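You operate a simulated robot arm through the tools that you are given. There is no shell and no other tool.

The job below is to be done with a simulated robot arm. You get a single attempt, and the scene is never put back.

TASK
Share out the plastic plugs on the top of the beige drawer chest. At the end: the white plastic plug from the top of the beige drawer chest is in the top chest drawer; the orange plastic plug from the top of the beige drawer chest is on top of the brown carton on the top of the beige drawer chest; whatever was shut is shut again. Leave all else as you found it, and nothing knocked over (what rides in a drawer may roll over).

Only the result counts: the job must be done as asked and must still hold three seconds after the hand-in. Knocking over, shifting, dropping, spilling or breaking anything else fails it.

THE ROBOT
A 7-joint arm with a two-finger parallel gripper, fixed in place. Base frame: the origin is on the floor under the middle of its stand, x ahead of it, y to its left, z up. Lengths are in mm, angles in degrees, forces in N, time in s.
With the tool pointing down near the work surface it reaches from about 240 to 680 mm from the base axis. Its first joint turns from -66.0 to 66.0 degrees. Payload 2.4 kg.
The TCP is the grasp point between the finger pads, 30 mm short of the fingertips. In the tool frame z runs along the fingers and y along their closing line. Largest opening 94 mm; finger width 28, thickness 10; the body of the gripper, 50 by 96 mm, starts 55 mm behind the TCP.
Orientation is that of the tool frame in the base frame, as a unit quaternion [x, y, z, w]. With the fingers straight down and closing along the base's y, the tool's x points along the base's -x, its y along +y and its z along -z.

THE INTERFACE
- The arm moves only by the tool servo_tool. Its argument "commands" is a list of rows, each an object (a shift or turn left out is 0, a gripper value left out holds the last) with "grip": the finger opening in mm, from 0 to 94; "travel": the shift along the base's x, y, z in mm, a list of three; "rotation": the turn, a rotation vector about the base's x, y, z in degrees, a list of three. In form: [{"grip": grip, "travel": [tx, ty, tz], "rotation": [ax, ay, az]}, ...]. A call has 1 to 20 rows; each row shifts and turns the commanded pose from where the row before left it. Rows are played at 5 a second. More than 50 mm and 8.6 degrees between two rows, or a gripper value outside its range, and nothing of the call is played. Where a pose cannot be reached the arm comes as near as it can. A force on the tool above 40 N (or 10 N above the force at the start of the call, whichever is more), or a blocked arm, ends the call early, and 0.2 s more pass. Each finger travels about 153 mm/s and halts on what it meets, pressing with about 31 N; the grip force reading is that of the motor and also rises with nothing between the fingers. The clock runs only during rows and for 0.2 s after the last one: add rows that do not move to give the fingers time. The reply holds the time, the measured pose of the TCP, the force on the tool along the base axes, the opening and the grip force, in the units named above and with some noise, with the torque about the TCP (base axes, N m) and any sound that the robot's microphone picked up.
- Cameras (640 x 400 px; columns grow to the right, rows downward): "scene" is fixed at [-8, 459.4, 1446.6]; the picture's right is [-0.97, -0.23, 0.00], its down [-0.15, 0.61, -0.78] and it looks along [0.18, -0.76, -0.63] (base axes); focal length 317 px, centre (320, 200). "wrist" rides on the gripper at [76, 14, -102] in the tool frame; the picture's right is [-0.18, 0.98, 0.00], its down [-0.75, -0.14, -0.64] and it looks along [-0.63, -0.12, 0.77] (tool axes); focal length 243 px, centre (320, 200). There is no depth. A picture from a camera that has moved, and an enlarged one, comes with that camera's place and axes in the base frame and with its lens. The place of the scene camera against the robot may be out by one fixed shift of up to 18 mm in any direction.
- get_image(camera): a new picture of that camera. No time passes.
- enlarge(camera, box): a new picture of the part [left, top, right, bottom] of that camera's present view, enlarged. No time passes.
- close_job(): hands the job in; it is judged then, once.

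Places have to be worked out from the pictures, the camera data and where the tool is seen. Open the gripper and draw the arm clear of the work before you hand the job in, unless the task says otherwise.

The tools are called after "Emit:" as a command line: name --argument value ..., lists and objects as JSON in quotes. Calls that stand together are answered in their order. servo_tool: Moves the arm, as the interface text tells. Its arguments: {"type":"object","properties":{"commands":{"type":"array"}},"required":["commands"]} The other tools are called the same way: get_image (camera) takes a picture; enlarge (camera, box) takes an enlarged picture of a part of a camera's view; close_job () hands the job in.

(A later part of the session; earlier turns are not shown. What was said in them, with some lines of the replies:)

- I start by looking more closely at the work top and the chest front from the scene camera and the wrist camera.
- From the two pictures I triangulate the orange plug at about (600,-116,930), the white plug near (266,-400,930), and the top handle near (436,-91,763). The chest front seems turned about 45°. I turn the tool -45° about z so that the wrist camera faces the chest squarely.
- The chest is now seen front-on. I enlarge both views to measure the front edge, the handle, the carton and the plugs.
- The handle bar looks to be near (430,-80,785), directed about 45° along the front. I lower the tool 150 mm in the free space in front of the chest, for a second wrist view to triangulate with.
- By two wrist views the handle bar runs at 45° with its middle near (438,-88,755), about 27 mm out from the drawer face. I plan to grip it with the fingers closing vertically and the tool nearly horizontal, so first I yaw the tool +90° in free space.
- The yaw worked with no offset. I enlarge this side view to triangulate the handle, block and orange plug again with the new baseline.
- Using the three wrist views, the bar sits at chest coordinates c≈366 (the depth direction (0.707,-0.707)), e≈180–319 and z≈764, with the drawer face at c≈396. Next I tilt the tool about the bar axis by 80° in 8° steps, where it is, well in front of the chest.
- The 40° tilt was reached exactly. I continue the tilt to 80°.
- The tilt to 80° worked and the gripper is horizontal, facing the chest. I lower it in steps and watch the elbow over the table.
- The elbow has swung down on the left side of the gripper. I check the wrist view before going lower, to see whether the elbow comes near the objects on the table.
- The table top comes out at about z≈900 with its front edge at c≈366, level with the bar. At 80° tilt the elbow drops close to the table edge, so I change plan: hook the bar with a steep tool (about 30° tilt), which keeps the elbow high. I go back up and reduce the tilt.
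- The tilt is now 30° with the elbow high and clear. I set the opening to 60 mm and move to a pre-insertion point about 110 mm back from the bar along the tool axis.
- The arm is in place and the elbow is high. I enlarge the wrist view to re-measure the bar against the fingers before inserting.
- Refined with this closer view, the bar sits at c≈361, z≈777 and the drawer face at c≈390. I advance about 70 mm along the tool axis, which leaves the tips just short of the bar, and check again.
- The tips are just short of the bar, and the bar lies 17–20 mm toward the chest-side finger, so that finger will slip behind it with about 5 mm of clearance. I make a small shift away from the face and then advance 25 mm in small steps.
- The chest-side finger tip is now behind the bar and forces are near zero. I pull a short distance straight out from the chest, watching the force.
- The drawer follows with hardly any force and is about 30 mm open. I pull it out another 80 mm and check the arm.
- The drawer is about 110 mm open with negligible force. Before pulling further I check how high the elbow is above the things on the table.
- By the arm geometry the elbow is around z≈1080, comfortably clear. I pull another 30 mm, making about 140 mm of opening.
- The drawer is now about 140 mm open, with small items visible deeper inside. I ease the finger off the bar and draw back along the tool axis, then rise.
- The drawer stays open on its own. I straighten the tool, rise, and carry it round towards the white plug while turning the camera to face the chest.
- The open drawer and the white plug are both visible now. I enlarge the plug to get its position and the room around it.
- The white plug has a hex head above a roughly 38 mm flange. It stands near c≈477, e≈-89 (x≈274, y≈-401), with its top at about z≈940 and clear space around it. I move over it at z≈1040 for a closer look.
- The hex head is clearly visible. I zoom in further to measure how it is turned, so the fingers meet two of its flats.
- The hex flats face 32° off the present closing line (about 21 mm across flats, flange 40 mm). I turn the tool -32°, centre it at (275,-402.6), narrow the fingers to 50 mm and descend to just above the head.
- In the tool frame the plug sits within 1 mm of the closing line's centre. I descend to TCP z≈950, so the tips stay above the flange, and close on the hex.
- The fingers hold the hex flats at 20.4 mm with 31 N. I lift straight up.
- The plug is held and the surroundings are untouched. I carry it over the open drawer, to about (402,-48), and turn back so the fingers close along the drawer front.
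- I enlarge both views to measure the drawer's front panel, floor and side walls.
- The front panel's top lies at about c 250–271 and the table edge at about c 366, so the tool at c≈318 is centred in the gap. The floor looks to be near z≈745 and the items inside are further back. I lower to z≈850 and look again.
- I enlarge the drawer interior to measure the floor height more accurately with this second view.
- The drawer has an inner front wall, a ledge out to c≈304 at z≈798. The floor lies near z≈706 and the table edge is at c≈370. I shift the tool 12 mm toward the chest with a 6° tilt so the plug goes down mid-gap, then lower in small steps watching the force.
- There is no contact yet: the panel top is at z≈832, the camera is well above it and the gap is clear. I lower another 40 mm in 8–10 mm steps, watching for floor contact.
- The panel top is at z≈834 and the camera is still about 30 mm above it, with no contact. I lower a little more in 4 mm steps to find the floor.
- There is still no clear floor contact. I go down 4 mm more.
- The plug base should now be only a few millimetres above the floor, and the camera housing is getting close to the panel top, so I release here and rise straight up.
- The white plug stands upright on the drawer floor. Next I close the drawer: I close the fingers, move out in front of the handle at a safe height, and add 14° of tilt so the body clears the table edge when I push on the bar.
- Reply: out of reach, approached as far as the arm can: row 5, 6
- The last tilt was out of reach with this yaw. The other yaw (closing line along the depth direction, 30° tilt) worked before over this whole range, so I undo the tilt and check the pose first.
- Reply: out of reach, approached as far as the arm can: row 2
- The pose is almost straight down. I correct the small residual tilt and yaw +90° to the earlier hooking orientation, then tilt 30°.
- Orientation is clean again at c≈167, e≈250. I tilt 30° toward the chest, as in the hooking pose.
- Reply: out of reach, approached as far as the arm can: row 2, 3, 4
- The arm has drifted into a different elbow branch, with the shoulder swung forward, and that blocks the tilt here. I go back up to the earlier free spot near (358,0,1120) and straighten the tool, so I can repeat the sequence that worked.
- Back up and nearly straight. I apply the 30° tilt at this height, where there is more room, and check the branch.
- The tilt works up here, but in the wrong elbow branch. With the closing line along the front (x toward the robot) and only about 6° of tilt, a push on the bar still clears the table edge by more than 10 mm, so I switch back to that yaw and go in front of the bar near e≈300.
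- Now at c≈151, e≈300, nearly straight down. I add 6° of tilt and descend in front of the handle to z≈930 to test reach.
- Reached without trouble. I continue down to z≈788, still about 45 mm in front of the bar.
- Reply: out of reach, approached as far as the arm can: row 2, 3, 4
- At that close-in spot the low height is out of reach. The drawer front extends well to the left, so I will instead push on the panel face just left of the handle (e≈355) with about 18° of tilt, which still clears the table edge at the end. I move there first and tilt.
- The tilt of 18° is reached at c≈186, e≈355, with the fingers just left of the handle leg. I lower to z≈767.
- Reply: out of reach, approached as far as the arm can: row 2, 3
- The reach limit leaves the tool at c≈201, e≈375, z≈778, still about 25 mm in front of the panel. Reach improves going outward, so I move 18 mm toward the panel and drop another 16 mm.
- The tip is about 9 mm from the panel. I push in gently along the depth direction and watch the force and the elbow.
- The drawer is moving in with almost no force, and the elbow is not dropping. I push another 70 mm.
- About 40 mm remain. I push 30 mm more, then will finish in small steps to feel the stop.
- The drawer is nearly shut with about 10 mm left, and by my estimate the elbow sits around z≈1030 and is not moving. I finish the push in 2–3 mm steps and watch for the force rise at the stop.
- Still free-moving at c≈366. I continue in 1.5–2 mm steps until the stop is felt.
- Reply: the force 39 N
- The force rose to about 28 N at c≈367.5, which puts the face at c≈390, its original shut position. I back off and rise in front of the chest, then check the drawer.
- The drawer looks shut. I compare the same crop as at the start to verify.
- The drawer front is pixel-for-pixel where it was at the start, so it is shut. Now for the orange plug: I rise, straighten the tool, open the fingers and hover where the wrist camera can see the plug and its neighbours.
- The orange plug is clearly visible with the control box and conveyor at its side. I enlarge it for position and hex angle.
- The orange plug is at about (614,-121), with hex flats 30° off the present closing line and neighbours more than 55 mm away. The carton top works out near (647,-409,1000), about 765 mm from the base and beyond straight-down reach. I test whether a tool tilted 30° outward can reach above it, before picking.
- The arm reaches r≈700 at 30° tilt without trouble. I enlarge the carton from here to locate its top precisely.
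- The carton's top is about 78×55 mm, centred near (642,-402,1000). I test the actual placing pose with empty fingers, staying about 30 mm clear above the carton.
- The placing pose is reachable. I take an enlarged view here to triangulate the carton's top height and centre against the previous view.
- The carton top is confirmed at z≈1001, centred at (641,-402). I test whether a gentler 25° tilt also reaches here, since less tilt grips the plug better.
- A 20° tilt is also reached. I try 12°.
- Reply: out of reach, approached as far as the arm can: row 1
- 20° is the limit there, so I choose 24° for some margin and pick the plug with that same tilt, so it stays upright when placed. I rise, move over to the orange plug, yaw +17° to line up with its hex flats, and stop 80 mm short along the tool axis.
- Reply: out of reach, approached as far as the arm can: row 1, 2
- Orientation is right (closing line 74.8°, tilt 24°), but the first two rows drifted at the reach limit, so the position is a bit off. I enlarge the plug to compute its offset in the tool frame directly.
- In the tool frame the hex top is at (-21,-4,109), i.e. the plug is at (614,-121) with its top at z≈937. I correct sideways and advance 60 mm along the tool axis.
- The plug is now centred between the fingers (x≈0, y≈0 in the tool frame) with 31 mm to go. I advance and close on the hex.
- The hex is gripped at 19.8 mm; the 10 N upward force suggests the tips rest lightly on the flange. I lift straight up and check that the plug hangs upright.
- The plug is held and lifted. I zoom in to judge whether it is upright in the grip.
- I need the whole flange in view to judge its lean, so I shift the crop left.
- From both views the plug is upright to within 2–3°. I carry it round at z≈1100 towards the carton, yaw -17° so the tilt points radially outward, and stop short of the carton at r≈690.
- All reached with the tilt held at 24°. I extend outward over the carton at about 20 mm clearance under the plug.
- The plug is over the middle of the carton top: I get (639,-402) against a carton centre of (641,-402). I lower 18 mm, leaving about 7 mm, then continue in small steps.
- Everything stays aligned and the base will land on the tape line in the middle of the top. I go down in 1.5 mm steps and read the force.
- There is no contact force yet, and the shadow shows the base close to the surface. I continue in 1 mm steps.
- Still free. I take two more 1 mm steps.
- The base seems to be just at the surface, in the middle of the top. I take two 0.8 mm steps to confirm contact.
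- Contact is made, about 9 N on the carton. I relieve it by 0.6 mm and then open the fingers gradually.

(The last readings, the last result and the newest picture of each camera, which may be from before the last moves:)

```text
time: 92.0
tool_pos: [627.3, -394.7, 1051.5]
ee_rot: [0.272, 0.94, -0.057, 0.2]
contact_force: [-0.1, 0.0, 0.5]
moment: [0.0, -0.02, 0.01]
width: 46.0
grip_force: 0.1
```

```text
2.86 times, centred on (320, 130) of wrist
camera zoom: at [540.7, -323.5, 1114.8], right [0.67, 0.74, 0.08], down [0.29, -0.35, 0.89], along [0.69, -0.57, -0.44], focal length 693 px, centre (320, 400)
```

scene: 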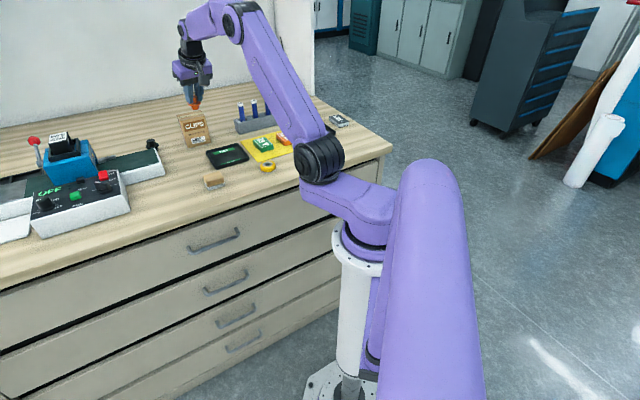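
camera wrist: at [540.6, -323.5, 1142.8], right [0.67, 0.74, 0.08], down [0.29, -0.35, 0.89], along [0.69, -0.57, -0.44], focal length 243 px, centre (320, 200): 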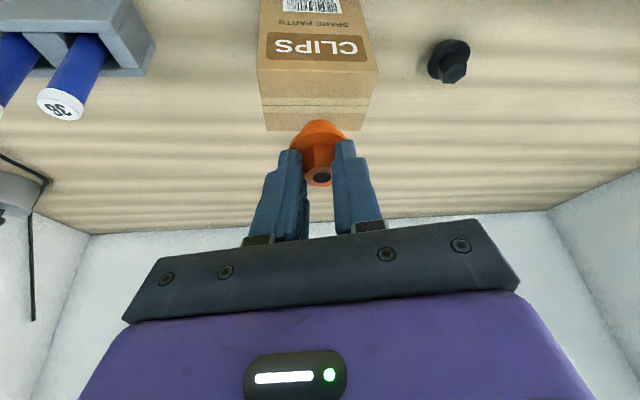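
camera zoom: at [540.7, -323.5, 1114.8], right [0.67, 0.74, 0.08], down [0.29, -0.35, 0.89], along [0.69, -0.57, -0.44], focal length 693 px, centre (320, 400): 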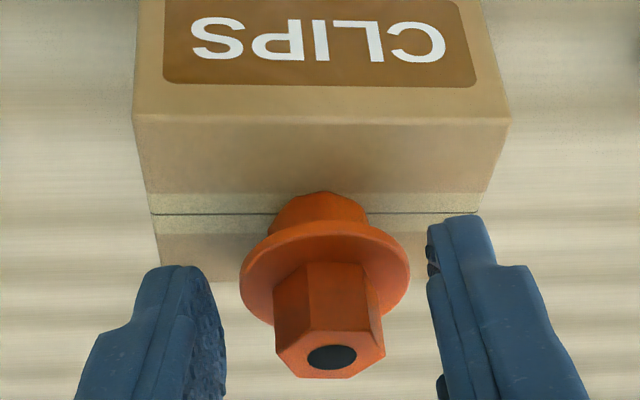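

The plug stands upright on the carton top, about 4 mm past centre with ample margin. I open a bit more and withdraw back along the tool axis.

Emit:
servo_tool --commands '[{"grip": 64}, {}, {"travel": [-5.2, 3.2, 13.7]}, {"travel": [-6.9, 4.3, 18.3]}, {"travel": [-10, 6.3, 20]}, {"travel": [-25, 15, 15]}, {"travel": [-30, 19, 10]}, {}]'

Emit:
enlarge --camera "scene" --box '[160, 70, 240, 155]'

Emit:
get_image --camera "wrist"

```text
time: 93.8
tool_pos: [550.3, -346.1, 1128.3]
ee_rot: [0.272, 0.94, -0.057, 0.199]
contact_force: [0.3, 0.0, 0.3]
moment: [-0.05, -0.03, 0.0]
width: 64.0
grip_force: 0.1
```

```text
4.71 times, centred on (200, 112) of scene
camera zoom: at [-8.0, 459.4, 1446.6], right [-0.97, -0.23, 0.0], down [-0.15, 0.61, -0.78], along [0.18, -0.76, -0.63], focal length 1490 px, centre (885, 612)
```

zoom: 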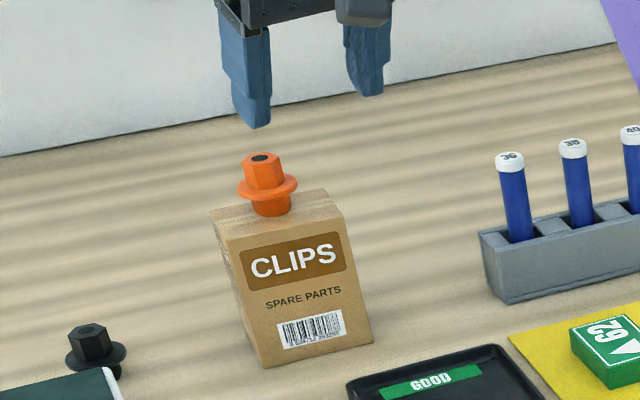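

```text
taken
camera wrist: at [463.3, -276.1, 1191.5], right [0.67, 0.74, 0.08], down [0.29, -0.35, 0.89], along [0.69, -0.57, -0.44], focal length 243 px, centre (320, 200)
```

wrist: 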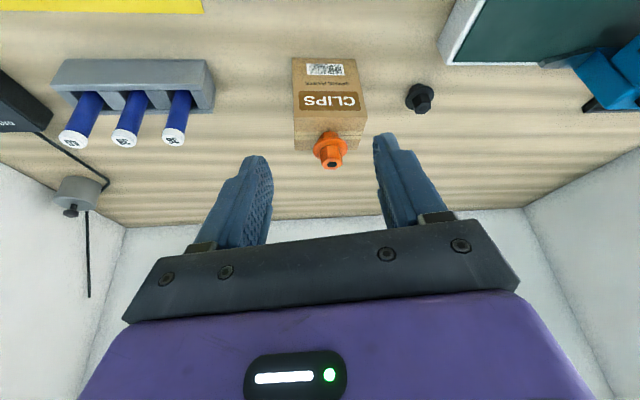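

The plug stands alone on the carton and the carton has not moved. I straighten the tool and draw the arm back to about its starting place.

Emit:
servo_tool --commands '[{"travel": [-19, 34.5, 8], "rotation": [4.24, 6.78, 0]}, {"travel": [-19, 34.5, 8], "rotation": [4.24, 6.78, 0]}, {"travel": [-19, 34.5, 8], "rotation": [4.24, 6.78, 0]}, {"travel": [-19, 34.5, 8]}, {"travel": [-19, 34.5, 8]}, {"travel": [-19, 34.5, 8]}, {"travel": [-19, 34.5, 0]}, {"travel": [-19, 34.5, 0]}, {"travel": [-19, 34.5, 0]}, {"travel": [-19, 34.5, 0]}, {"grip": 94}, {}, {}]'

Emit:
get_image --camera "scene"

Emit:
enlarge --camera "scene" --box '[0, 100, 320, 300]'

Emit:
get_image --camera "wrist"

```text
time: 96.6
tool_pos: [360.8, -1.6, 1177.3]
ee_rot: [0.279, 0.96, 0.0, 0.0]
contact_force: [-0.6, -0.2, -0.8]
moment: [-0.03, -0.01, 0.03]
width: 93.9
grip_force: 0.1
```

```text
taken
```

scene: 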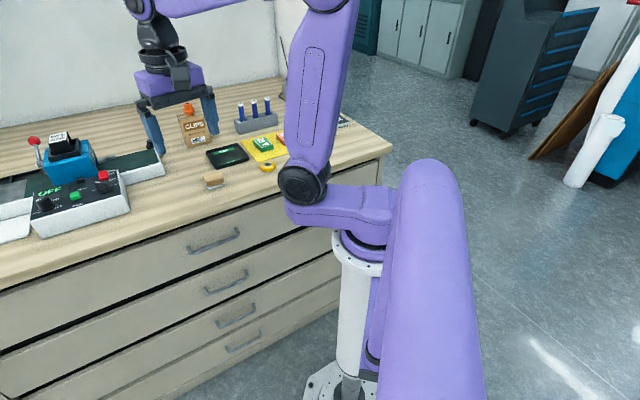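

```text
2.00 times, centred on (160, 200) of scene
camera zoom: at [-8.0, 459.4, 1446.6], right [-0.97, -0.23, 0.0], down [-0.15, 0.61, -0.78], along [0.18, -0.76, -0.63], focal length 633 px, centre (640, 200)
```

zoom: 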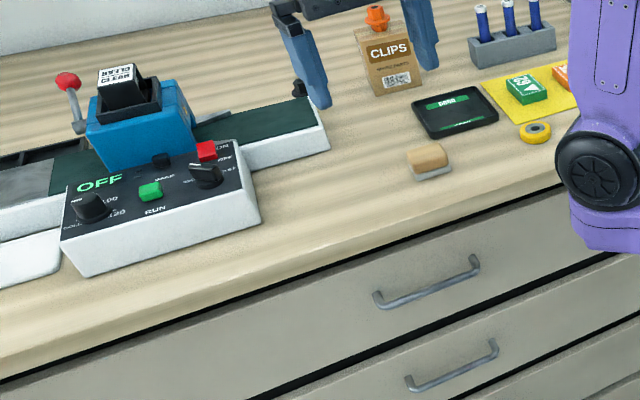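

```text
taken
camera wrist: at [303.6, 51.0, 1280.0], right [0.68, 0.73, 0.0], down [0.56, -0.52, 0.64], along [0.47, -0.44, -0.77], focal length 243 px, centre (320, 200)
```

wrist: 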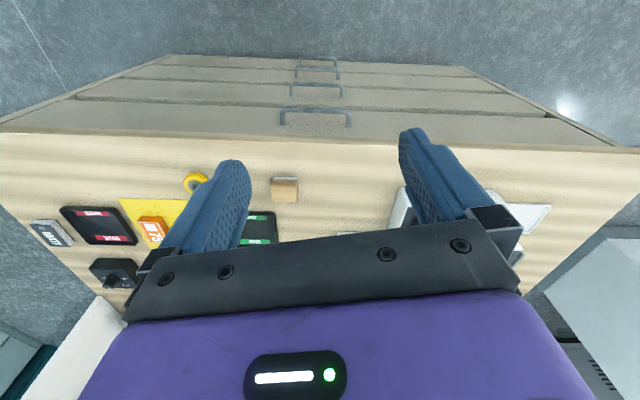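

Final state: the drawer is shut with its handle where it started, the orange plug stands on the carton, and the other objects have not moved. The arm is clear with the gripper open, so I hand in the job.

Emit:
close_job

```text
The job is handed in.
```

The job is done and handed in; I have not seen the verdict.

- **White plug:** it is in the top chest drawer. It was standing upright on the drawer floor when I let go, though it may have moved when the drawer closed.
- **Top drawer:** it is shut again. I pushed it until it met its stop, and its handle matches the opening picture.
- **Orange plug:** it stands upright on top of the brown carton, about 4 mm past the centre. The carton did not move.
- **Everything else:** the last pictures show no other item on the chest shifted or knocked over. The gripper is open and the arm is clear of the work.
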